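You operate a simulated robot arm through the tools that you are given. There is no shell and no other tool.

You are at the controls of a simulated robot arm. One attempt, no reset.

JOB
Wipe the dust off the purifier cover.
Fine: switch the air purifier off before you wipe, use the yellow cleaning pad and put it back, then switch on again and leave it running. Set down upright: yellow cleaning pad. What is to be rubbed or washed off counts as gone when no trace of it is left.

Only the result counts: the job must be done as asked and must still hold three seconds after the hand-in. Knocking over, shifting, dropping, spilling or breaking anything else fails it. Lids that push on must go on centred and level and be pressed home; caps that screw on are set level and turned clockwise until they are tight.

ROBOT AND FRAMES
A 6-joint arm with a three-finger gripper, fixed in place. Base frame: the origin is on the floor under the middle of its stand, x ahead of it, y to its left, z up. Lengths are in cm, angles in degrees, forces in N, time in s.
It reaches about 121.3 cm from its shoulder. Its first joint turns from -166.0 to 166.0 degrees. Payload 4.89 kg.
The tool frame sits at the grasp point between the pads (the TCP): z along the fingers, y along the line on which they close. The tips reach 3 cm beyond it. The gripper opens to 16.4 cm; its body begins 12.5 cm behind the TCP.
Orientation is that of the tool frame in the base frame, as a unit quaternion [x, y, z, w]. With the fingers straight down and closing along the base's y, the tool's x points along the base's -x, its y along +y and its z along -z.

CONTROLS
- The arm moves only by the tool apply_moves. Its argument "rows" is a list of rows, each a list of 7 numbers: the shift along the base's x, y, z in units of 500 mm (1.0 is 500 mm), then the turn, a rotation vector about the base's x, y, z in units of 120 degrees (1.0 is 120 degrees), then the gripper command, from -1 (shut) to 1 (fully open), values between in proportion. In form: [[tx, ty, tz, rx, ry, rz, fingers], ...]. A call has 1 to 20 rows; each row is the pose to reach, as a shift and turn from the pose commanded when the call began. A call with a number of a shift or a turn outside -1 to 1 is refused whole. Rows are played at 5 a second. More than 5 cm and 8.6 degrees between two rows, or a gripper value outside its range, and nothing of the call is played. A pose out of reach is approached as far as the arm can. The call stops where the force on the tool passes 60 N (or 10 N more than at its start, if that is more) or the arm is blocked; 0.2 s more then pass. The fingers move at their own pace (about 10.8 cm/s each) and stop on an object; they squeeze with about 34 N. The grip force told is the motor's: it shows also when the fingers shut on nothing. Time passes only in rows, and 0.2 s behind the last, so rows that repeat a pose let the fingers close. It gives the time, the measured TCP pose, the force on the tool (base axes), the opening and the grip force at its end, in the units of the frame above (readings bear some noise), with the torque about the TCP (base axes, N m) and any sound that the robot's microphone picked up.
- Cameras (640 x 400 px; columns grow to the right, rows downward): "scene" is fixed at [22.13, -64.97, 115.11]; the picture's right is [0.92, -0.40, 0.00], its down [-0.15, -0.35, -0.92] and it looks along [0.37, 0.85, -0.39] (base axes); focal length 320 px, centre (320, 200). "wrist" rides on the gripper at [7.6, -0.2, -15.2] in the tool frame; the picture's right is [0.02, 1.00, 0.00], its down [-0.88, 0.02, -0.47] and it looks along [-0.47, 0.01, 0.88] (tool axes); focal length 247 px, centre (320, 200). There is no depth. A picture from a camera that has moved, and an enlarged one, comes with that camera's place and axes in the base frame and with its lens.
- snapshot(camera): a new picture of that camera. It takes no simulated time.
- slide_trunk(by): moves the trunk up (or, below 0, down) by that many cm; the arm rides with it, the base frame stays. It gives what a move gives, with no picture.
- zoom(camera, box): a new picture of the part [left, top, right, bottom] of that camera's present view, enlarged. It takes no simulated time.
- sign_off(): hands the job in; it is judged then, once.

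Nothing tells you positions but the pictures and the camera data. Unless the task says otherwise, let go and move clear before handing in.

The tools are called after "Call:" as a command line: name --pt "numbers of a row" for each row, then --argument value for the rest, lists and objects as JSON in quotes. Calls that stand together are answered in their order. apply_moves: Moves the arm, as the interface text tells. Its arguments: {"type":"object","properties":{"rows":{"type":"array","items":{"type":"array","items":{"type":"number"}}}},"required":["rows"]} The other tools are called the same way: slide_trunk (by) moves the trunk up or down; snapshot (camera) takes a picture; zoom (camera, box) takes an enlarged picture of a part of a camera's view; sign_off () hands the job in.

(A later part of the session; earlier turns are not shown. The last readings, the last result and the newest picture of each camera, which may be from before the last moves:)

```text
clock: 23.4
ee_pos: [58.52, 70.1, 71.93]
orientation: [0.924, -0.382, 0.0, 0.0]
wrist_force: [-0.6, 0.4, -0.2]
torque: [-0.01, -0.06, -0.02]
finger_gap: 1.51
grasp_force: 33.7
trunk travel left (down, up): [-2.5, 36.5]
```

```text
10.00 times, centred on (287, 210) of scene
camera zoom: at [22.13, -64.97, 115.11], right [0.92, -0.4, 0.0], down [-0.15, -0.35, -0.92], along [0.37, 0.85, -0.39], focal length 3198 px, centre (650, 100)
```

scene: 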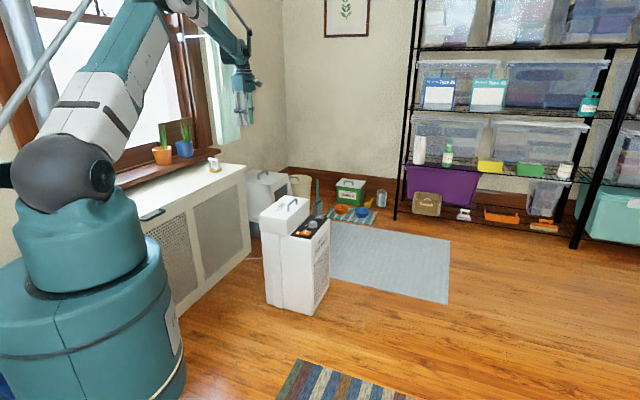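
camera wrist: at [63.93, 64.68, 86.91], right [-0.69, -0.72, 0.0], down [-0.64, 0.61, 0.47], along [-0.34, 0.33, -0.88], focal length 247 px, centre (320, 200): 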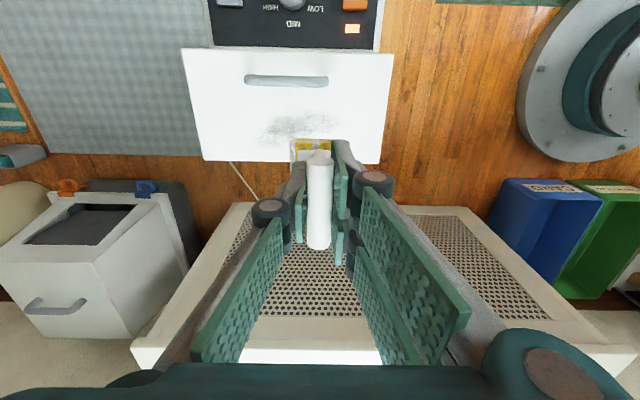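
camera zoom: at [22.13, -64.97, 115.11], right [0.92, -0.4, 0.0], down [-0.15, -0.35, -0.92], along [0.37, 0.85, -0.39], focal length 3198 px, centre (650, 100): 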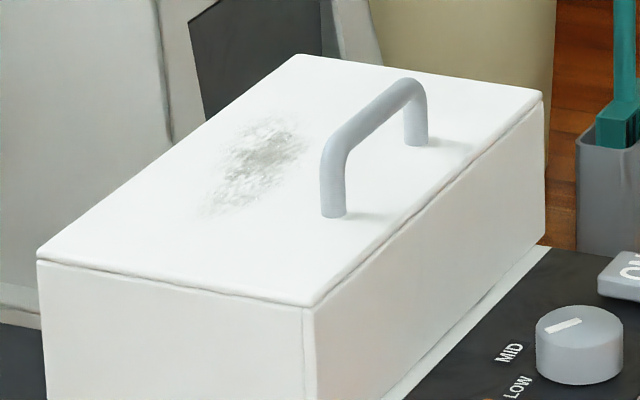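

The dust spans about 13 cm along and 6 cm across the cover, well clear of the grey handle. I'll lower the pad nearly to the surface (contact expected with TCP near z = 58).

Call:
apply_moves --pt "0 0 -0.07 0 0 0 -1" --pt "0 0 -0.14 0 0 0 -1" --pt "0 0 -0.2 0 0 0 -1" --pt "0 0 -0.24 0 0 0 -1" --pt "0 0 -0.256 0 0 0 -1"

Call:
zoom --camera "scene" --box '[255, 170, 335, 230]'

Call:
zoom --camera "wrist" --box '[160, 20, 420, 200]'

```text
clock: 24.6
ee_pos: [58.48, 70.2, 59.07]
orientation: [0.924, -0.383, 0.0, 0.0]
wrist_force: [-0.3, 1.3, -0.4]
torque: [0.04, -0.08, -0.02]
finger_gap: 1.55
grasp_force: 34.5
trunk travel left (down, up): [-2.5, 36.5]
```

```text
6.67 times, centred on (295, 200) of scene
camera zoom: at [22.13, -64.97, 115.11], right [0.92, -0.4, 0.0], down [-0.15, -0.35, -0.92], along [0.37, 0.85, -0.39], focal length 2132 px, centre (487, 200)
```

zoom: 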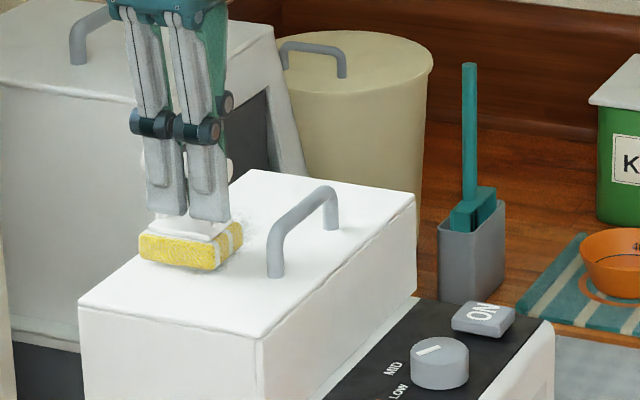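

```text
2.22 times, centred on (290, 110) of wrist
camera zoom: at [64.01, 64.81, 74.11], right [-0.69, -0.72, 0.0], down [-0.64, 0.61, 0.47], along [-0.34, 0.33, -0.88], focal length 549 px, centre (387, 400)
```

zoom: 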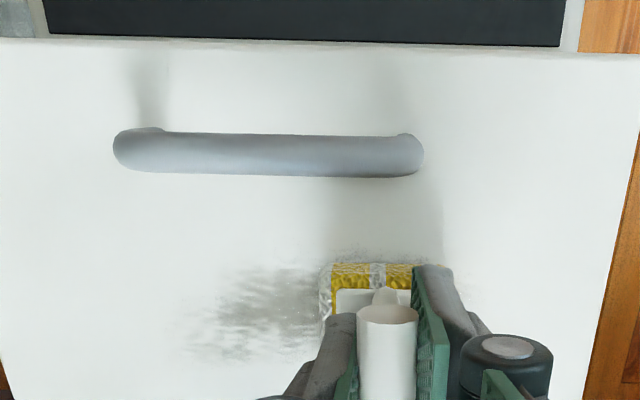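

The pad is about 1 cm above the surface. I'll lower it in small steps and watch for contact force.

Call:
apply_moves --pt "0 0 -0.008 0 0 0 -1" --pt "0 0 -0.014 0 0 0 -1" --pt "0 0 -0.018 0 0 0 -1"

```text
clock: 25.4
ee_pos: [58.7, 70.16, 58.33]
orientation: [0.924, -0.382, 0.0, -0.001]
wrist_force: [4.2, 4.8, 24.1]
torque: [0.01, 0.04, -0.06]
finger_gap: 1.5
grasp_force: 33.8
trunk travel left (down, up): [-2.5, 36.5]
```

Contact is made, with 24 N pressing. I'll ease off slightly to a gentler pressure.

Call:
apply_moves --pt "0 0 0.001 0 0 0 -1" --pt "0 0 0.001 0 0 0 -1"

Call:
zoom --camera "scene" --box '[255, 170, 335, 230]'

```text
clock: 26.0
ee_pos: [58.61, 70.07, 58.23]
orientation: [0.924, -0.383, 0.0, 0.0]
wrist_force: [2.3, 2.8, 14.2]
torque: [-0.15, 0.04, -0.01]
finger_gap: 1.49
grasp_force: 34.2
trunk travel left (down, up): [-2.5, 36.5]
```

```text
6.67 times, centred on (295, 200) of scene
camera zoom: at [22.13, -64.97, 115.11], right [0.92, -0.4, 0.0], down [-0.15, -0.35, -0.92], along [0.37, 0.85, -0.39], focal length 2132 px, centre (487, 200)
```

zoom: 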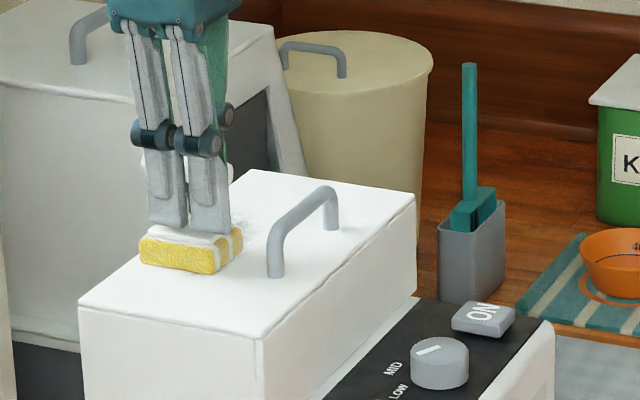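

The pad is flush and pressing about 14 N. I'll begin wiping slowly along the cover's length, checking forces.

Call:
apply_moves --pt "-0.0085 -0.0085 0 0 0 0 -1" --pt "-0.017 -0.017 0 0 0 0 -1" --pt "-0.034 -0.034 0 0 0 0 -1" --pt "-0.051 -0.051 0 0 0 0 -1" --pt "-0.066 -0.066 0 0 0 0 -1"

Call:
zoom --camera "scene" --box '[240, 170, 340, 245]'

Call:
zoom --camera "wrist" --box '[160, 20, 420, 200]'

```text
clock: 27.2
ee_pos: [55.18, 66.94, 58.27]
orientation: [0.924, -0.383, 0.0, -0.001]
wrist_force: [0.6, -0.9, -1.4]
torque: [-0.04, 0.0, 0.02]
finger_gap: 1.48
grasp_force: 34.0
trunk travel left (down, up): [-2.5, 36.5]
```

```text
5.33 times, centred on (290, 208) of scene
camera zoom: at [22.13, -64.97, 115.11], right [0.92, -0.4, 0.0], down [-0.15, -0.35, -0.92], along [0.37, 0.85, -0.39], focal length 1706 px, centre (480, 160)
```

zoom: 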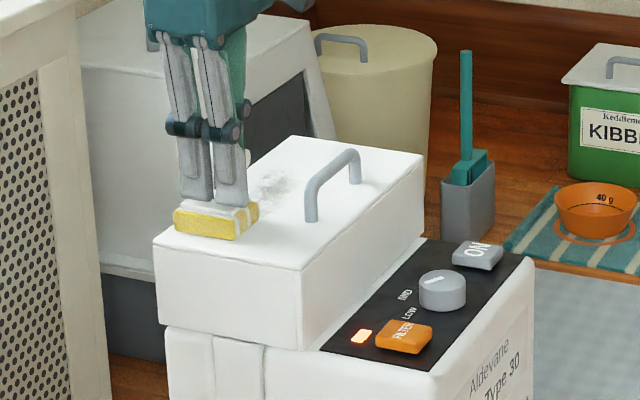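

```text
2.22 times, centred on (290, 110) of wrist
camera zoom: at [60.66, 61.55, 73.29], right [-0.69, -0.72, 0.0], down [-0.64, 0.61, 0.47], along [-0.34, 0.33, -0.88], focal length 549 px, centre (387, 400)
```

zoom: 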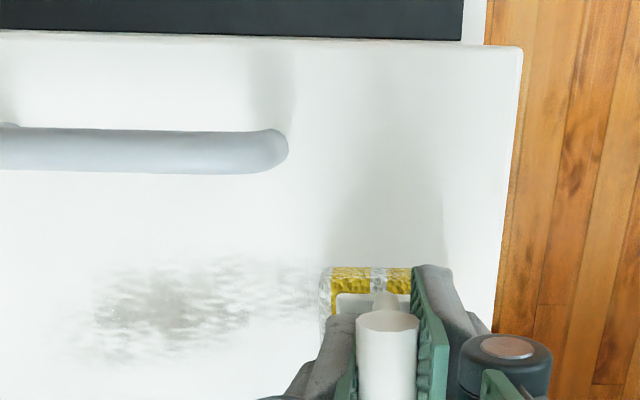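

Contact was lost slightly at this end. I'll press down a touch and read the force before sweeping back.

Call:
apply_moves --pt "0 0 -0.002 0 0 0 -1" --pt "0 0 -0.002 0 0 0 -1"

```text
clock: 27.8
ee_pos: [55.26, 66.89, 58.24]
orientation: [0.924, -0.382, 0.0, -0.001]
wrist_force: [-1.1, 2.8, 7.2]
torque: [0.0, 0.06, -0.02]
finger_gap: 1.52
grasp_force: 34.3
trunk travel left (down, up): [-2.5, 36.5]
```

Contact force is about 7 N. I'll press a hair more and sweep the full length of the dust.

Call:
apply_moves --pt "0.008 0.008 -0.001 0 0 0 -1" --pt "0.024 0.024 -0.001 0 0 0 -1" --pt "0.04 0.04 -0.001 0 0 0 -1" --pt "0.056 0.056 -0.001 0 0 0 -1" --pt "0.072 0.072 -0.001 0 0 0 -1" --pt "0.088 0.088 -0.001 0 0 0 -1"

Call:
zoom --camera "wrist" --box '[160, 20, 480, 220]'

Call:
zoom --camera "scene" --box '[240, 170, 340, 245]'

```text
clock: 29.2
ee_pos: [59.59, 71.14, 58.15]
orientation: [0.924, -0.381, 0.0, -0.001]
wrist_force: [-2.9, -2.5, 10.7]
torque: [0.05, -0.02, 0.03]
finger_gap: 1.5
grasp_force: 34.6
trunk travel left (down, up): [-2.5, 36.5]
```

```text
2.00 times, centred on (320, 120) of wrist
camera zoom: at [65.08, 65.86, 73.11], right [-0.69, -0.72, 0.0], down [-0.64, 0.61, 0.47], along [-0.34, 0.33, -0.88], focal length 494 px, centre (320, 360)
```

zoom: 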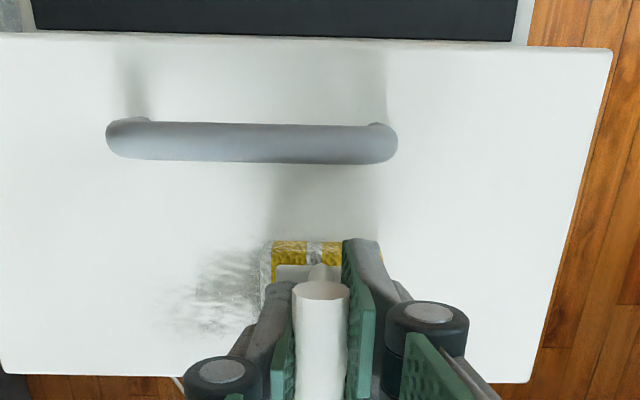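

```text
5.33 times, centred on (290, 208) of scene
camera zoom: at [22.13, -64.97, 115.11], right [0.92, -0.4, 0.0], down [-0.15, -0.35, -0.92], along [0.37, 0.85, -0.39], focal length 1706 px, centre (480, 160)
```

zoom: 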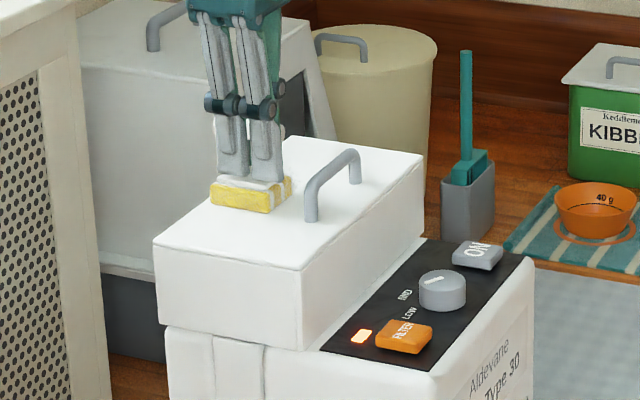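

The wiped side is coming clean with about 10 N of pressure. I'll continue the sweep to the far end of the dust.

Call:
apply_moves --pt "0.016 0.016 0 0 0 0 -1" --pt "0.032 0.032 0 0 0 0 -1" --pt "0.048 0.048 0 0 0 0 -1" --pt "0.064 0.064 0 0 0 0 -1" --pt "0.08 0.08 0 0 0 0 -1" --pt "0.096 0.096 0 0 0 0 -1" --pt "0.112 0.112 0 0 0 0 -1" --pt "0.128 0.128 0 0 0 0 -1" --pt "0.14 0.14 0 0 0 0 -1"

Call:
zoom --camera "wrist" --box '[160, 20, 480, 220]'

Call:
zoom --camera "scene" --box '[240, 170, 340, 245]'

```text
clock: 31.2
ee_pos: [66.69, 78.3, 58.05]
orientation: [0.924, -0.383, -0.001, 0.0]
wrist_force: [-1.8, -2.5, 7.2]
torque: [-0.02, -0.08, -0.03]
finger_gap: 1.52
grasp_force: 34.1
trunk travel left (down, up): [-2.5, 36.5]
```

```text
2.00 times, centred on (320, 120) of wrist
camera zoom: at [72.1, 72.93, 73.11], right [-0.69, -0.72, 0.0], down [-0.64, 0.61, 0.47], along [-0.34, 0.33, -0.88], focal length 494 px, centre (320, 360)
```

zoom: 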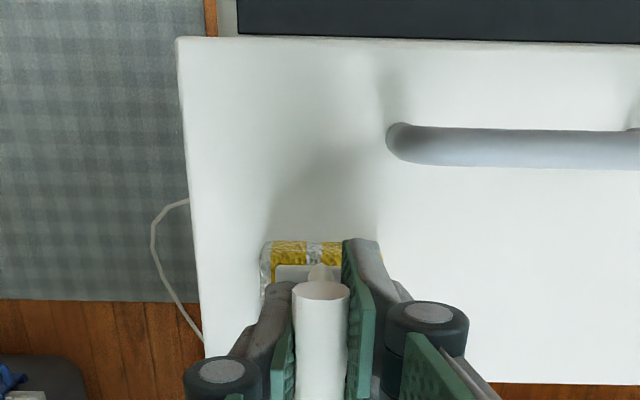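

```text
5.33 times, centred on (290, 208) of scene
camera zoom: at [22.13, -64.97, 115.11], right [0.92, -0.4, 0.0], down [-0.15, -0.35, -0.92], along [0.37, 0.85, -0.39], focal length 1706 px, centre (480, 160)
```

zoom: 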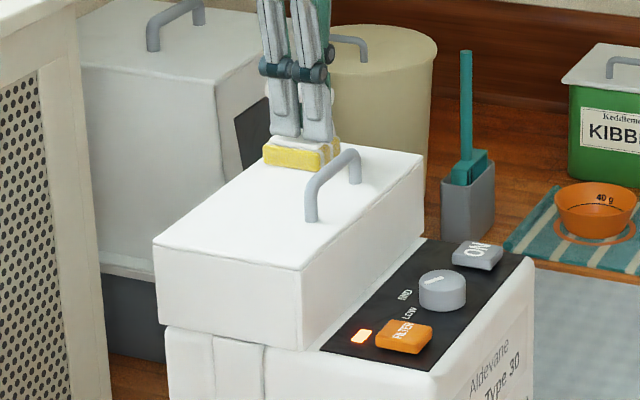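

The cover looks clean after one pass. I'll zoom closely for remaining traces before doing extra overlapping passes.

Call:
zoom --camera "wrist" --box '[340, 90, 500, 215]'

Call:
zoom --camera "scene" --box '[262, 190, 318, 225]'

```text
3.20 times, centred on (420, 152) of wrist
camera zoom: at [72.1, 72.93, 73.11], right [-0.69, -0.72, 0.0], down [-0.64, 0.61, 0.47], along [-0.34, 0.33, -0.88], focal length 790 px, centre (0, 352)
```

zoom: 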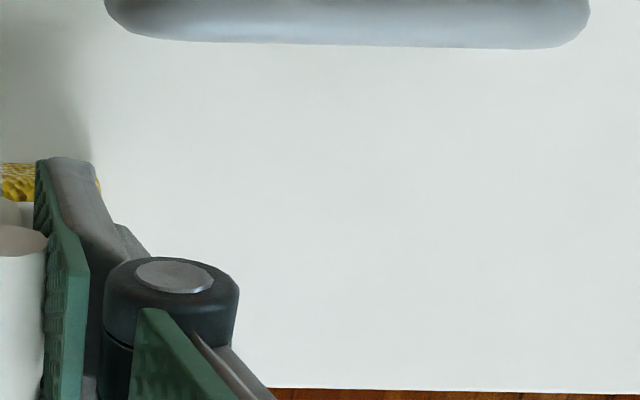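

```text
11.43 times, centred on (290, 208) of scene
camera zoom: at [22.13, -64.97, 115.11], right [0.92, -0.4, 0.0], down [-0.15, -0.35, -0.92], along [0.37, 0.85, -0.39], focal length 3655 px, centre (663, 114)
```

zoom: 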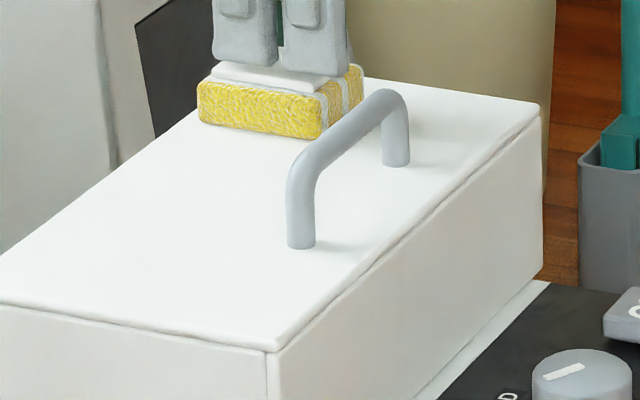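

No dust is visible, but I'll add two overlapping passes to be sure nothing faint remains: one slightly nearer the handle, then one slightly nearer the back edge.

Call:
apply_moves --pt "0.0085 -0.0085 0 0 0 0 -1" --pt "-0.008 -0.025 0 0 0 0 -1" --pt "-0.024 -0.041 0 0 0 0 -1" --pt "-0.04 -0.057 0 0 0 0 -1" --pt "-0.056 -0.073 0 0 0 0 -1" --pt "-0.072 -0.089 0 0 0 0 -1" --pt "-0.088 -0.105 0 0 0 0 -1" --pt "-0.104 -0.121 0 0 0 0 -1" --pt "-0.12 -0.137 0 0 0 0 -1" --pt "-0.136 -0.153 0 0 0 0 -1" --pt "-0.152 -0.169 0 0 0 0 -1" --pt "-0.168 -0.185 0 0 0 0 -1" --pt "-0.184 -0.201 0 0 0 0 -1" --pt "-0.2 -0.217 0 0 0 0 -1" --pt "-0.214 -0.231 0 0 0 0 -1"

Call:
zoom --camera "scene" --box '[240, 170, 340, 245]'

Call:
zoom --camera "wrist" --box '[160, 20, 480, 220]'

```text
clock: 34.4
ee_pos: [55.94, 66.82, 58.25]
orientation: [0.924, -0.383, 0.0, 0.0]
wrist_force: [1.4, 0.0, 4.8]
torque: [-0.08, -0.08, 0.01]
finger_gap: 1.5
grasp_force: 34.4
trunk travel left (down, up): [-2.5, 36.5]
```

```text
5.33 times, centred on (290, 208) of scene
camera zoom: at [22.13, -64.97, 115.11], right [0.92, -0.4, 0.0], down [-0.15, -0.35, -0.92], along [0.37, 0.85, -0.39], focal length 1706 px, centre (480, 160)
```

zoom: 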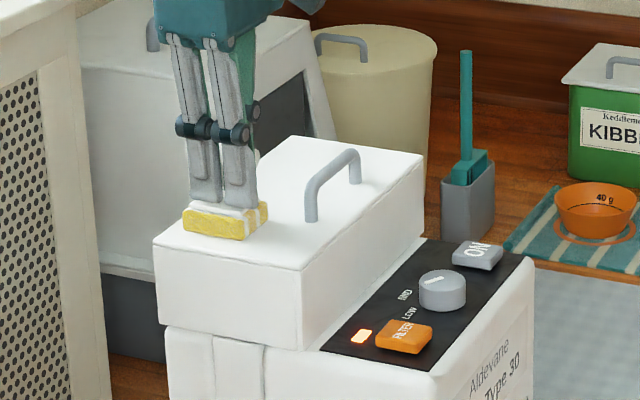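

```text
2.00 times, centred on (320, 120) of wrist
camera zoom: at [61.41, 61.35, 73.1], right [-0.69, -0.72, 0.0], down [-0.64, 0.61, 0.47], along [-0.34, 0.33, -0.88], focal length 494 px, centre (320, 360)
```

zoom: 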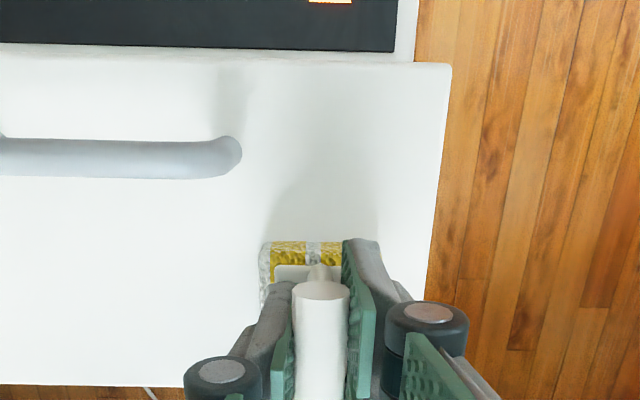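

Still clean and in contact. Third pass: nearer the back edge, sweeping the other way.

Call:
apply_moves --pt "-0.011 0.011 -0.0005 0 0 0 -1" --pt "-0.0226 0.0226 -0.0005 0 0 0 -1" --pt "-0.0066 0.0386 -0.0005 0 0 0 -1" --pt "0.0094 0.0546 -0.0005 0 0 0 -1" --pt "0.0254 0.0706 -0.0005 0 0 0 -1" --pt "0.0414 0.0866 -0.0005 0 0 0 -1" --pt "0.0574 0.1026 -0.0005 0 0 0 -1" --pt "0.0734 0.1186 -0.0005 0 0 0 -1" --pt "0.0894 0.1346 -0.0005 0 0 0 -1" --pt "0.1054 0.1506 -0.0005 0 0 0 -1" --pt "0.1214 0.1666 -0.0005 0 0 0 -1" --pt "0.1374 0.1826 -0.0005 0 0 0 -1" --pt "0.1534 0.1986 -0.0005 0 0 0 -1" --pt "0.1694 0.2146 -0.0005 0 0 0 -1" --pt "0.1854 0.2306 -0.0005 0 0 0 -1" --pt "0.2 0.2452 -0.0005 0 0 0 -1"

Call:
zoom --camera "scene" --box '[240, 170, 340, 245]'

Call:
zoom --camera "wrist" --box '[160, 20, 480, 220]'

```text
clock: 37.8
ee_pos: [65.88, 78.91, 58.16]
orientation: [0.924, -0.382, 0.0, 0.0]
wrist_force: [-0.3, 0.0, 0.0]
torque: [0.05, -0.08, -0.02]
finger_gap: 1.5
grasp_force: 34.1
trunk travel left (down, up): [-2.5, 36.5]
```

```text
5.33 times, centred on (290, 208) of scene
camera zoom: at [22.13, -64.97, 115.11], right [0.92, -0.4, 0.0], down [-0.15, -0.35, -0.92], along [0.37, 0.85, -0.39], focal length 1706 px, centre (480, 160)
```

zoom: 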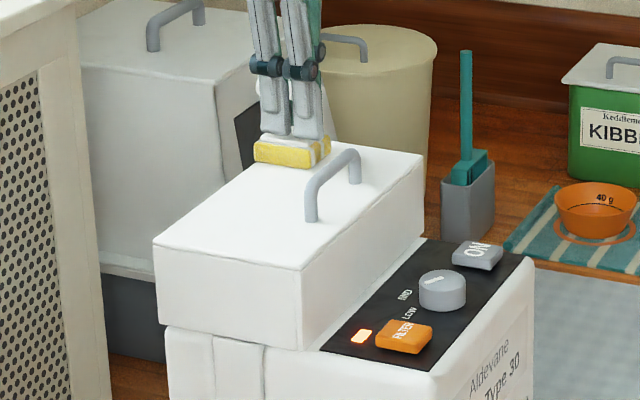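

```text
2.00 times, centred on (320, 120) of wrist
camera zoom: at [71.44, 73.67, 73.16], right [-0.69, -0.72, 0.0], down [-0.64, 0.61, 0.47], along [-0.34, 0.33, -0.88], focal length 494 px, centre (320, 360)
```

zoom: 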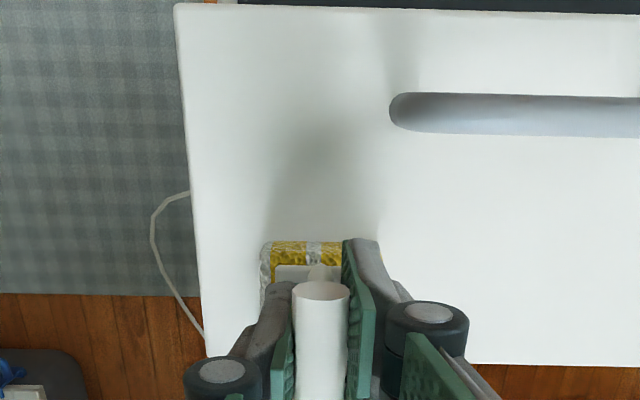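

The last pass ended with light contact, so I'll make one more return pass with slightly firmer pressure.

Call:
apply_moves --pt "0.001 -0.001 -0.0015 0 0 0 -1" --pt "-0.014 -0.018 -0.0015 0 0 0 -1" --pt "-0.03 -0.034 -0.0015 0 0 0 -1" --pt "-0.046 -0.05 -0.0015 0 0 0 -1" --pt "-0.062 -0.066 -0.0015 0 0 0 -1" --pt "-0.078 -0.082 -0.0015 0 0 0 -1" --pt "-0.094 -0.098 -0.0015 0 0 0 -1" --pt "-0.11 -0.114 -0.0015 0 0 0 -1"

Call:
apply_moves --pt "-0.016 -0.016 0 0 0 0 -1" --pt "-0.032 -0.032 0 0 0 0 -1" --pt "-0.048 -0.048 0 0 0 0 -1" --pt "-0.064 -0.064 0 0 0 0 -1" --pt "-0.08 -0.08 0 0 0 0 -1" --pt "-0.096 -0.096 0 0 0 0 -1" --pt "-0.112 -0.112 0 0 0 0 -1"

Call:
zoom --camera "wrist" --box '[160, 20, 480, 220]'

Call:
zoom --camera "scene" --box '[240, 170, 340, 245]'

```text
clock: 39.6
ee_pos: [60.41, 73.22, 58.04]
orientation: [0.924, -0.382, 0.0, -0.001]
wrist_force: [3.9, 1.9, 12.7]
torque: [-0.06, 0.01, 0.01]
finger_gap: 1.49
grasp_force: 34.5
trunk travel left (down, up): [-2.5, 36.5]
```

```text
clock: 41.2
ee_pos: [54.7, 67.69, 57.97]
orientation: [0.924, -0.381, 0.0, 0.0]
wrist_force: [0.0, -1.1, -0.2]
torque: [-0.03, 0.05, -0.04]
finger_gap: 1.49
grasp_force: 33.7
trunk travel left (down, up): [-2.5, 36.5]
```

```text
2.00 times, centred on (320, 120) of wrist
camera zoom: at [60.26, 62.33, 73.08], right [-0.69, -0.72, 0.0], down [-0.64, 0.61, 0.47], along [-0.34, 0.33, -0.88], focal length 494 px, centre (320, 360)
```

zoom: 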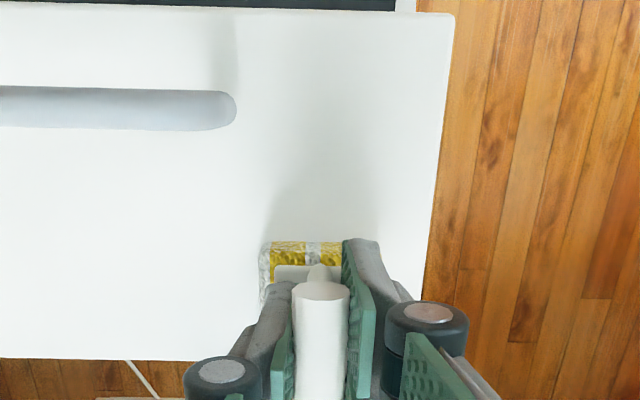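

```text
5.33 times, centred on (290, 208) of scene
camera zoom: at [22.13, -64.97, 115.11], right [0.92, -0.4, 0.0], down [-0.15, -0.35, -0.92], along [0.37, 0.85, -0.39], focal length 1706 px, centre (480, 160)
```

zoom: 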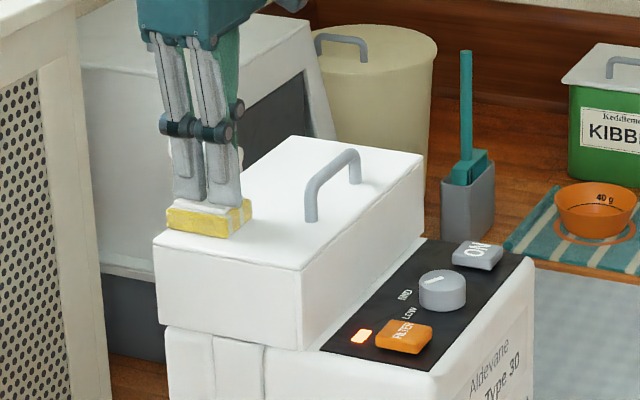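

The cover looks spotless. I'll lift the pad and inspect the whole cover without obstruction.

Call:
apply_moves --pt "0 0 0.02 0 0 0 -1" --pt "0 0 0.08 0 0 0 -1" --pt "-0.02 0.02 0.16 0 0 0 -1" --pt "-0.05 0.07 0.24 0 0 0 -1" --pt "-0.08 0.13 0.3 0 0 0 -1" --pt "-0.1 0.19 0.36 0 0 0 -1"

Call:
zoom --camera "scene" --box '[250, 185, 330, 235]'

Call:
snapshot --camera "wrist"

```text
clock: 42.6
ee_pos: [50.11, 77.39, 76.23]
orientation: [0.924, -0.382, -0.001, 0.001]
wrist_force: [0.8, -0.3, -0.9]
torque: [0.09, 0.21, -0.01]
finger_gap: 1.49
grasp_force: 34.6
trunk travel left (down, up): [-2.5, 36.5]
```

```text
8.00 times, centred on (290, 210) of scene
camera zoom: at [22.13, -64.97, 115.11], right [0.92, -0.4, 0.0], down [-0.15, -0.35, -0.92], along [0.37, 0.85, -0.39], focal length 2558 px, centre (560, 120)
```

zoom: 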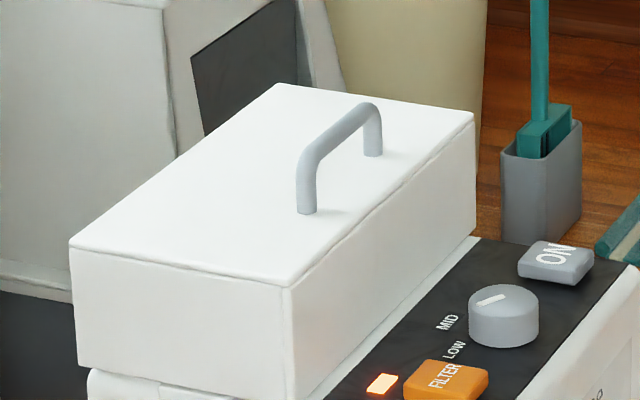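

```text
taken
camera wrist: at [55.53, 71.97, 91.11], right [-0.69, -0.72, 0.0], down [-0.64, 0.61, 0.47], along [-0.34, 0.33, -0.88], focal length 247 px, centre (320, 200)
```

wrist: 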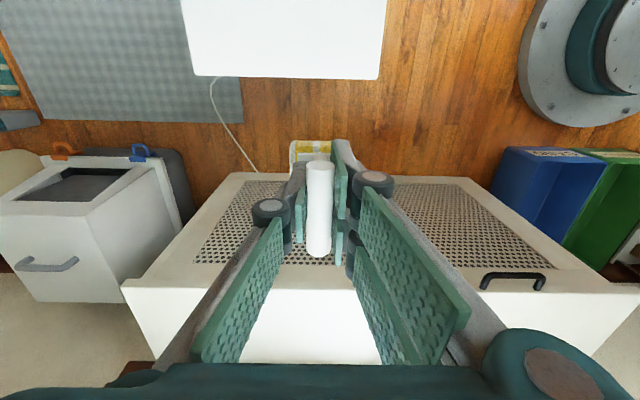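

The cover is spotless and hasn't moved. I'll check how the pad sits in the fingers before taking it back to the radiator.

Call:
zoom --camera "wrist" --box '[240, 110, 400, 280]'

Call:
zoom --camera "scene" --box '[220, 110, 300, 190]'

```text
2.35 times, centred on (320, 195) of wrist
camera zoom: at [55.53, 71.97, 91.11], right [-0.69, -0.72, 0.0], down [-0.64, 0.61, 0.47], along [-0.34, 0.33, -0.88], focal length 581 px, centre (320, 212)
```

zoom: 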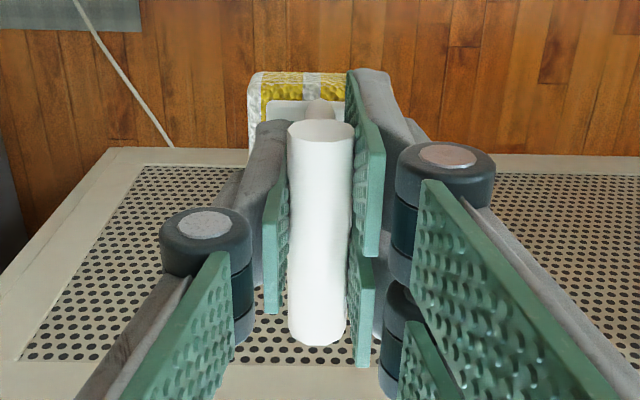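

```text
5.00 times, centred on (260, 150) of scene
camera zoom: at [22.13, -64.97, 115.11], right [0.92, -0.4, 0.0], down [-0.15, -0.35, -0.92], along [0.37, 0.85, -0.39], focal length 1599 px, centre (620, 450)
```

zoom: 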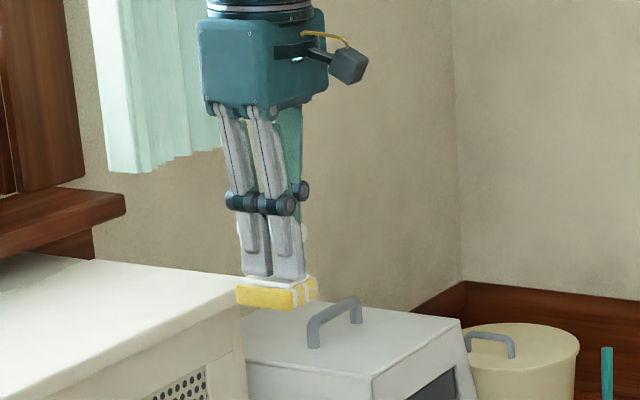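

The pad is still upright, having slid up maybe half a centimetre in the fingers; I'll use contact force to set it down. Now carrying it back over its original spot.

Call:
apply_moves --pt "-0.01 0.05 0.05 0 0 0 -1" --pt "-0.03 0.12 0.1 0 0 0 -1" --pt "-0.055 0.2 0.14 0 0 0 -1" --pt "-0.08 0.28 0.16 0 0 0 -1" --pt "-0.105 0.36 0.17 0 0 0 -1" --pt "-0.13 0.44 0.17 0 0 0 -1" --pt "-0.155 0.52 0.17 0 0 0 -1" --pt "-0.18 0.6 0.17 0 0 0 -1" --pt "-0.205 0.67 0.16 0 0 0 -1" --pt "-0.23 0.73 0.13 0 0 0 -1" --pt "-0.248 0.772 0.08 0 0 0 -1" --pt "-0.254 0.792 0.03 0 0 0 -1" --pt "-0.254 0.792 0.0 0 0 0 -1"

Call:
snapshot --camera "wrist"

Call:
zoom --camera "scene" --box '[180, 110, 260, 190]'

```text
clock: 45.4
ee_pos: [37.1, 116.71, 75.96]
orientation: [0.924, -0.383, 0.0, 0.001]
wrist_force: [-0.4, -1.2, 0.1]
torque: [0.04, -0.03, -0.04]
finger_gap: 1.51
grasp_force: 34.3
trunk travel left (down, up): [-2.5, 36.5]
```

```text
taken
camera wrist: at [42.51, 111.37, 91.02], right [-0.69, -0.72, 0.0], down [-0.64, 0.61, 0.47], along [-0.34, 0.33, -0.88], focal length 247 px, centre (320, 200)
```

wrist: 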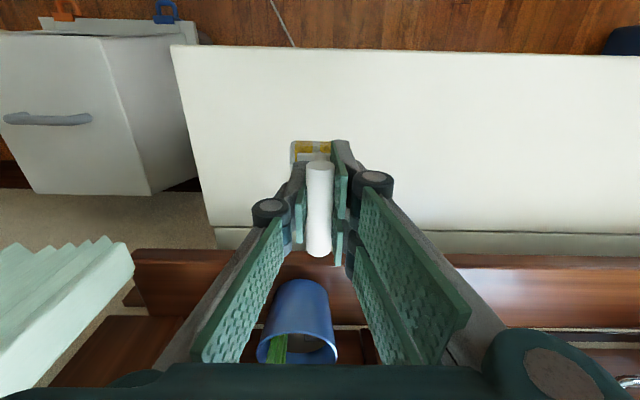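

```text
5.00 times, centred on (220, 150) of scene
camera zoom: at [22.13, -64.97, 115.11], right [0.92, -0.4, 0.0], down [-0.15, -0.35, -0.92], along [0.37, 0.85, -0.39], focal length 1599 px, centre (820, 450)
```

zoom: 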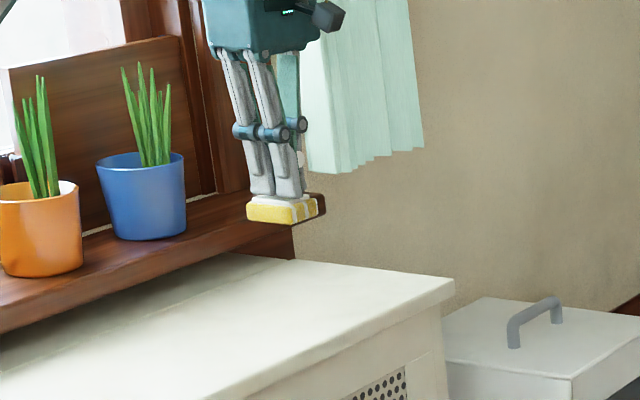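

Directly above the original spot. Lowering to just above the radiator top.

Call:
apply_moves --pt "0 0 -0.06 0 0 0 -1" --pt "0 0 -0.12 0 0 0 -1" --pt "0 0 -0.16 0 0 0 -1" --pt "0 0 -0.18 0 0 0 -1"

Call:
zoom --camera "scene" --box '[180, 110, 260, 190]'

```text
clock: 46.4
ee_pos: [37.1, 116.88, 67.0]
orientation: [0.924, -0.382, 0.0, -0.001]
wrist_force: [-0.5, 0.1, 0.3]
torque: [0.06, -0.04, 0.01]
finger_gap: 1.49
grasp_force: 33.8
trunk travel left (down, up): [-2.5, 36.5]
```

```text
5.00 times, centred on (220, 150) of scene
camera zoom: at [22.13, -64.97, 115.11], right [0.92, -0.4, 0.0], down [-0.15, -0.35, -0.92], along [0.37, 0.85, -0.39], focal length 1599 px, centre (820, 450)
```

zoom: 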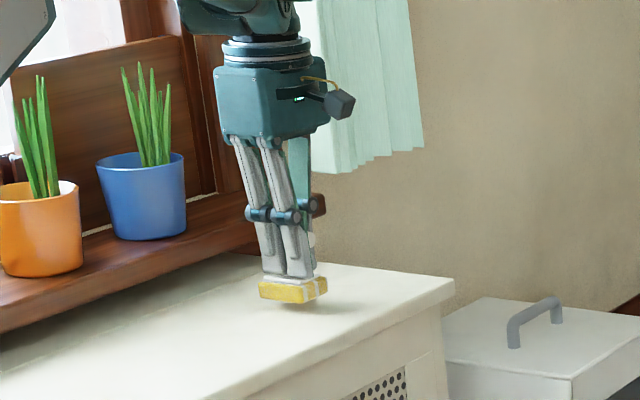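

Call:
apply_moves --pt "0 0 -0.006 0 0 0 -1" --pt "0 0 -0.012 0 0 0 -1" --pt "0 0 -0.015 0 0 0 -1"

```text
clock: 47.2
ee_pos: [37.14, 116.72, 66.25]
orientation: [0.924, -0.383, -0.001, 0.0]
wrist_force: [-0.1, -0.1, -0.2]
torque: [0.01, -0.03, 0.04]
finger_gap: 1.48
grasp_force: 34.5
trunk travel left (down, up): [-2.5, 36.5]
```

The pad was just above the top; no contact yet at TCP z = 66.25. I'll continue down in very small steps.

Call:
apply_moves --pt "0 0 -0.002 0 0 0 -1" --pt "0 0 -0.004 0 0 0 -1"

Call:
zoom --camera "scene" --box '[200, 140, 240, 180]'

```text
clock: 47.8
ee_pos: [37.13, 116.86, 66.04]
orientation: [0.924, -0.383, 0.0, 0.0]
wrist_force: [-0.5, -0.2, -1.6]
torque: [-0.02, -0.01, 0.02]
finger_gap: 1.51
grasp_force: 33.9
trunk travel left (down, up): [-2.5, 36.5]
```

```text
10.00 times, centred on (220, 160) of scene
camera zoom: at [22.13, -64.97, 115.11], right [0.92, -0.4, 0.0], down [-0.15, -0.35, -0.92], along [0.37, 0.85, -0.39], focal length 3198 px, centre (1320, 600)
```

zoom: 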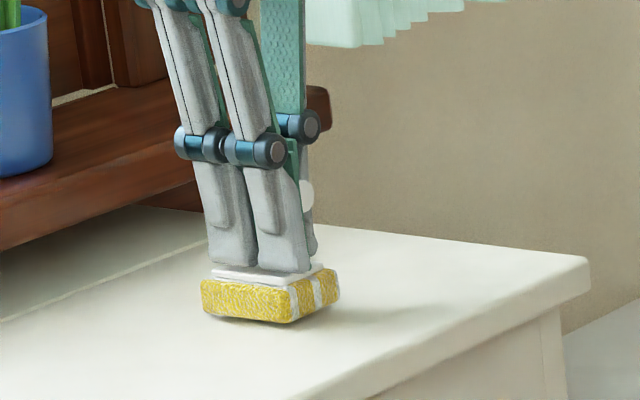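

It's about 3 mm above the surface now. Continuing in 1 mm steps.

Call:
apply_moves --pt "0 0 -0.002 0 0 0 -1" --pt "0 0 -0.004 0 0 0 -1"

```text
clock: 48.4
ee_pos: [37.25, 116.67, 65.78]
orientation: [0.924, -0.383, 0.0, 0.0]
wrist_force: [0.3, -0.9, -0.1]
torque: [0.01, -0.01, -0.03]
finger_gap: 1.5
grasp_force: 34.0
trunk travel left (down, up): [-2.5, 36.5]
```

Call:
apply_moves --pt "0 0 -0.002 0 0 0 -1"

Call:
zoom --camera "scene" --box '[200, 140, 240, 180]'

```text
clock: 48.8
ee_pos: [37.12, 116.79, 65.81]
orientation: [0.924, -0.383, 0.0, 0.0]
wrist_force: [-0.1, -0.2, -0.5]
torque: [0.0, 0.04, 0.01]
finger_gap: 1.52
grasp_force: 33.9
trunk travel left (down, up): [-2.5, 36.5]
```

```text
10.00 times, centred on (220, 160) of scene
camera zoom: at [22.13, -64.97, 115.11], right [0.92, -0.4, 0.0], down [-0.15, -0.35, -0.92], along [0.37, 0.85, -0.39], focal length 3198 px, centre (1320, 600)
```

zoom: 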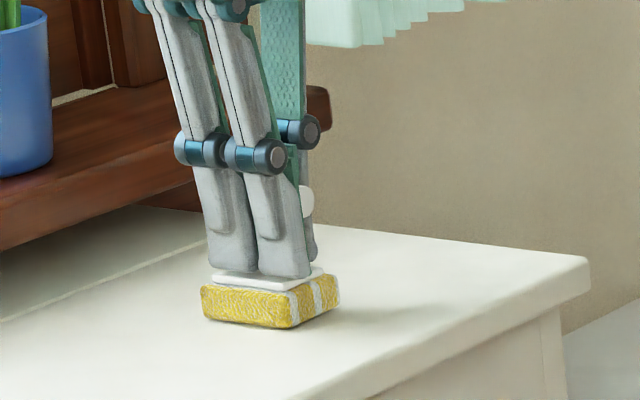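

Call:
apply_moves --pt "0 0 -0.0015 0 0 0 -1" --pt "0 0 -0.003 0 0 0 -1"

```text
clock: 49.4
ee_pos: [37.13, 116.86, 65.62]
orientation: [0.924, -0.383, 0.0, 0.0]
wrist_force: [1.7, -0.9, 4.7]
torque: [-0.07, 0.01, 0.02]
finger_gap: 1.52
grasp_force: 33.7
trunk travel left (down, up): [-2.5, 36.5]
```

The pad is touching down (about 5 N). I'll open the fingers gently and look.

Call:
apply_moves --pt "0 0 0 0 0 0 -0.8" --pt "0 0 0 0 0 0 -0.65" --pt "0 0 0 0 0 0 -0.5" --pt "0 0 0 0 0 0 -0.35" --pt "0 0 0 0 0 0 -0.3" --pt "0 0 0 0 0 0 -0.3"

Call:
zoom --camera "scene" --box '[200, 140, 240, 180]'

Call:
zoom --camera "wrist" --box '[220, 90, 420, 270]'

```text
clock: 50.8
ee_pos: [37.22, 116.89, 65.7]
orientation: [0.924, -0.383, 0.0, 0.0]
wrist_force: [-0.7, -0.4, -0.3]
torque: [0.0, 0.02, -0.01]
finger_gap: 5.73
grasp_force: 0.0
trunk travel left (down, up): [-2.5, 36.5]
```

```text
10.00 times, centred on (220, 160) of scene
camera zoom: at [22.13, -64.97, 115.11], right [0.92, -0.4, 0.0], down [-0.15, -0.35, -0.92], along [0.37, 0.85, -0.39], focal length 3198 px, centre (1320, 600)
```

zoom: 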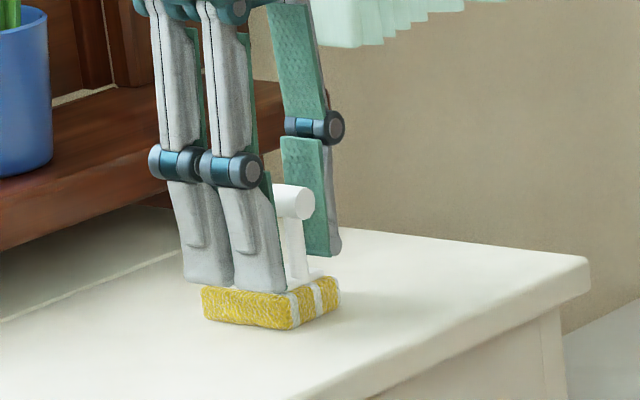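

```text
2.22 times, centred on (320, 180) of wrist
camera zoom: at [42.64, 111.47, 80.61], right [-0.69, -0.72, 0.0], down [-0.64, 0.61, 0.47], along [-0.34, 0.33, -0.88], focal length 549 px, centre (320, 244)
```

zoom: 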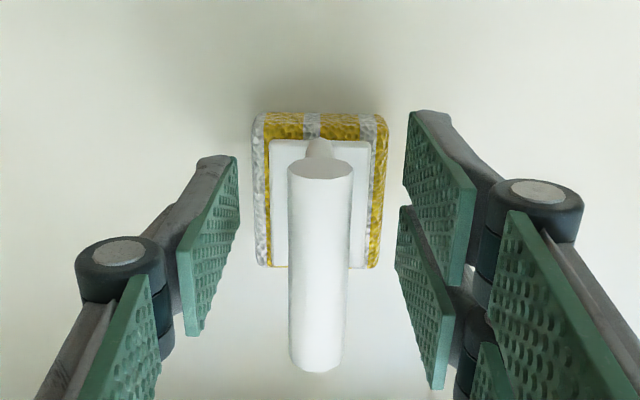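

The pad stands upright at its original spot (within a few millimetres). I'll lift straight up clear of it and close the fingers once away.

Call:
apply_moves --pt "0 0 0.02 0 0 0 -0.3" --pt "0 0 0.06 0 0 0 -0.3" --pt "0 0 0.12 0 0 0 -0.3" --pt "0 0 0.19 0 0 0 -0.3" --pt "0 0 0.26 0 0 0 -0.3" --pt "0 0 0.34 0 0 0 -0.3" --pt "0.03 -0.03 0.42 0 0 0 -0.3" --pt "0.07 -0.08 0.46 0 0 0 -0.3"

Call:
zoom --camera "scene" --box '[190, 145, 254, 185]'

Call:
snapshot --camera "wrist"

```text
clock: 52.6
ee_pos: [40.61, 112.96, 88.4]
orientation: [0.924, -0.382, -0.001, 0.0]
wrist_force: [-2.4, 2.6, -2.8]
torque: [-0.32, -0.21, 0.02]
finger_gap: 5.72
grasp_force: 0.0
trunk travel left (down, up): [-2.5, 36.5]
```

```text
10.00 times, centred on (222, 165) of scene
camera zoom: at [22.13, -64.97, 115.11], right [0.92, -0.4, 0.0], down [-0.15, -0.35, -0.92], along [0.37, 0.85, -0.39], focal length 3198 px, centre (1300, 550)
```

zoom: 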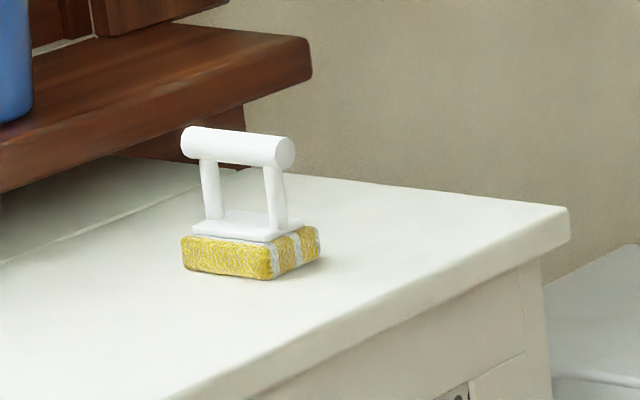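

```text
taken
camera wrist: at [46.03, 107.61, 103.42], right [-0.69, -0.72, 0.0], down [-0.64, 0.61, 0.47], along [-0.34, 0.33, -0.88], focal length 247 px, centre (320, 200)
```

wrist: 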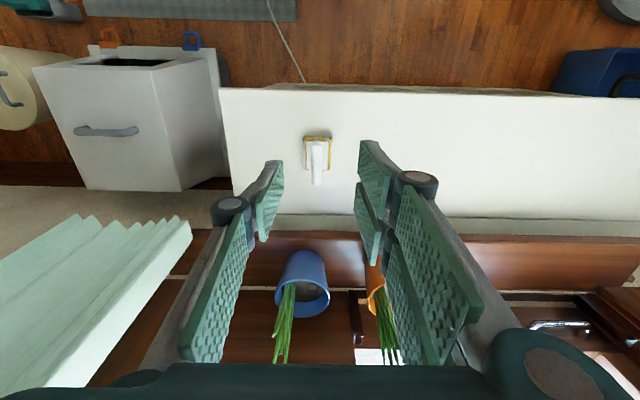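

The pad is back exactly where it was. Now I'll go back above the ON button with the fingers shut.

Call:
apply_moves --pt "0.05 -0.06 0 0 0 0 -1" --pt "0.1 -0.12 0 0 0 0 -1" --pt "0.15 -0.18 0 0 0 0 -1" --pt "0.2 -0.24 0 0 0 0 -1" --pt "0.25 -0.3 0 0 0 0 -1" --pt "0.3 -0.36 -0.01 0 0 0 -1" --pt "0.35 -0.42 -0.03 0 0 0 -1" --pt "0.4 -0.48 -0.05 0 0 0 -1" --pt "0.45 -0.54 -0.08 0 0 0 -1" --pt "0.5 -0.6 -0.11 0 0 0 -1" --pt "0.55 -0.66 -0.14 0 0 0 -1" --pt "0.6 -0.72 -0.17 0 0 0 -1" --pt "0.65 -0.78 -0.21 0 0 0 -1" --pt "0.7 -0.84 -0.25 0 0 0 -1" --pt "0.75 -0.89 -0.3 0 0 0 -1" --pt "0.775 -0.922 -0.36 0 0 0 -1"

Call:
zoom --camera "wrist" --box '[240, 70, 490, 226]'

Call:
zoom --camera "scene" --box '[240, 150, 352, 240]'

```text
clock: 56.0
ee_pos: [79.27, 66.69, 70.63]
orientation: [0.924, -0.382, 0.0, 0.001]
wrist_force: [-1.1, 0.4, 0.4]
torque: [-0.09, -0.24, 0.01]
finger_gap: 0.0
grasp_force: 34.3
trunk travel left (down, up): [-2.5, 36.5]
```

```text
2.56 times, centred on (365, 148) of wrist
camera zoom: at [84.82, 61.3, 85.53], right [-0.69, -0.72, 0.0], down [-0.64, 0.61, 0.47], along [-0.34, 0.33, -0.88], focal length 632 px, centre (205, 333)
```

zoom: 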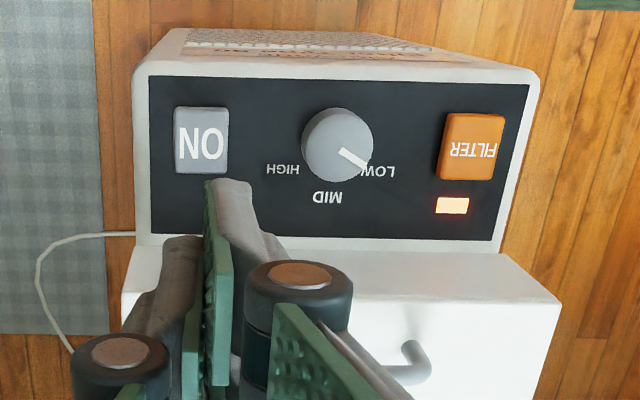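

```text
4.44 times, centred on (296, 195) of scene
camera zoom: at [22.13, -64.97, 115.11], right [0.92, -0.4, 0.0], down [-0.15, -0.35, -0.92], along [0.37, 0.85, -0.39], focal length 1421 px, centre (427, 222)
```

zoom: 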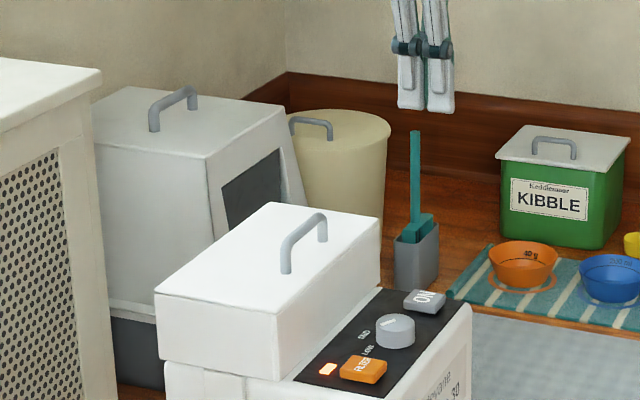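

The purifier stands as before, and the ON lamp is dark. I'll come down over the ON button again.

Call:
apply_moves --pt "0 0 -0.07 0 0 0 -1" --pt "0 0 -0.14 0 0 0 -1" --pt "0 0 -0.21 0 0 0 -1" --pt "0 0 -0.28 0 0 0 -1" --pt "0 0 -0.35 0 0 0 -1" --pt "0 0 -0.4 0 0 0 -1" --pt "0 0 -0.414 0 0 0 -1" --pt "0 0 -0.43 0 0 0 -1" --pt "0 0 -0.442 0 0 0 -1"

Call:
zoom --camera "scene" --box '[275, 180, 347, 240]'

```text
clock: 58.0
ee_pos: [79.31, 66.64, 48.44]
orientation: [0.924, -0.383, 0.001, 0.001]
wrist_force: [-0.5, 0.1, 0.0]
torque: [0.02, -0.04, -0.02]
finger_gap: 0.01
grasp_force: 33.9
trunk travel left (down, up): [-2.5, 36.5]
```

```text
6.67 times, centred on (311, 210) of scene
camera zoom: at [22.13, -64.97, 115.11], right [0.92, -0.4, 0.0], down [-0.15, -0.35, -0.92], along [0.37, 0.85, -0.39], focal length 2132 px, centre (380, 133)
```

zoom: 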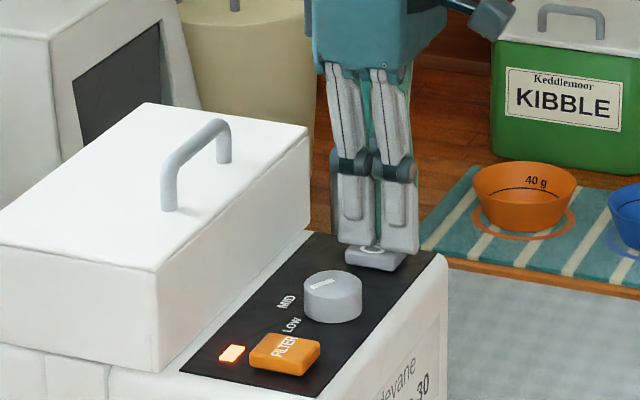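

The tips are just above the button. Pressing in small steps until the click.

Call:
apply_moves --pt "0 0 -0.004 0 0 0 -1" --pt "0 0 -0.008 0 0 0 -1"

Call:
zoom --camera "scene" --box '[275, 180, 347, 240]'

```text
clock: 58.6
ee_pos: [79.45, 66.61, 48.17]
orientation: [0.924, -0.382, 0.001, 0.001]
wrist_force: [-0.5, 0.5, 0.8]
torque: [0.05, 0.04, 0.0]
finger_gap: 0.6
grasp_force: 45.0
trunk travel left (down, up): [-2.5, 36.5]
```

```text
6.67 times, centred on (311, 210) of scene
camera zoom: at [22.13, -64.97, 115.11], right [0.92, -0.4, 0.0], down [-0.15, -0.35, -0.92], along [0.37, 0.85, -0.39], focal length 2132 px, centre (380, 133)
```

zoom: 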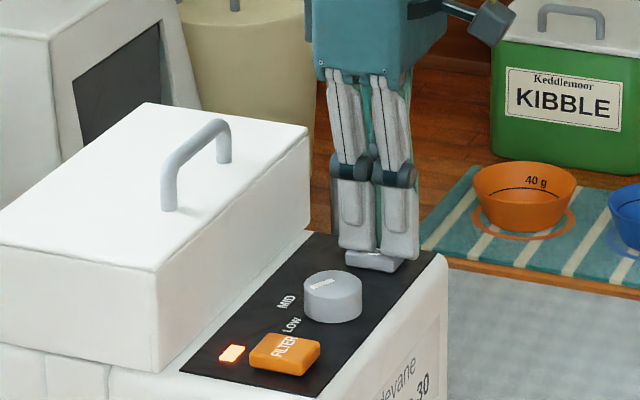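

Call:
apply_moves --pt "0 0 -0.004 0 0 0 -1" --pt "0 0 -0.008 0 0 0 -1"

Call:
zoom --camera "scene" --box '[275, 180, 347, 240]'

```text
clock: 59.2
ee_pos: [79.37, 66.74, 47.73]
orientation: [0.924, -0.383, 0.0, 0.0]
wrist_force: [-1.4, -2.7, 6.6]
torque: [-0.08, 0.09, 0.02]
finger_gap: 0.6
grasp_force: 45.2
trunk travel left (down, up): [-2.5, 36.5]
heard: click
```

```text
6.67 times, centred on (311, 210) of scene
camera zoom: at [22.13, -64.97, 115.11], right [0.92, -0.4, 0.0], down [-0.15, -0.35, -0.92], along [0.37, 0.85, -0.39], focal length 2132 px, centre (380, 133)
```

zoom: 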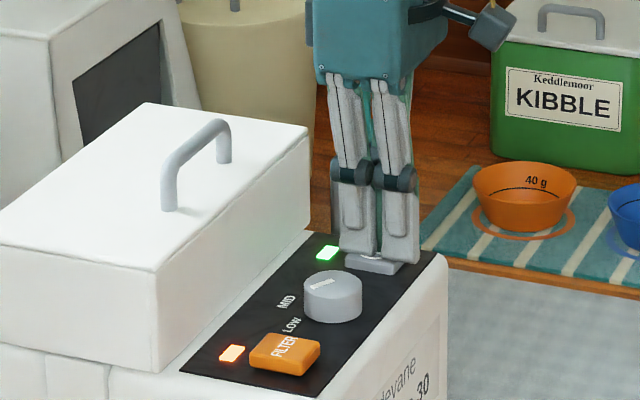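

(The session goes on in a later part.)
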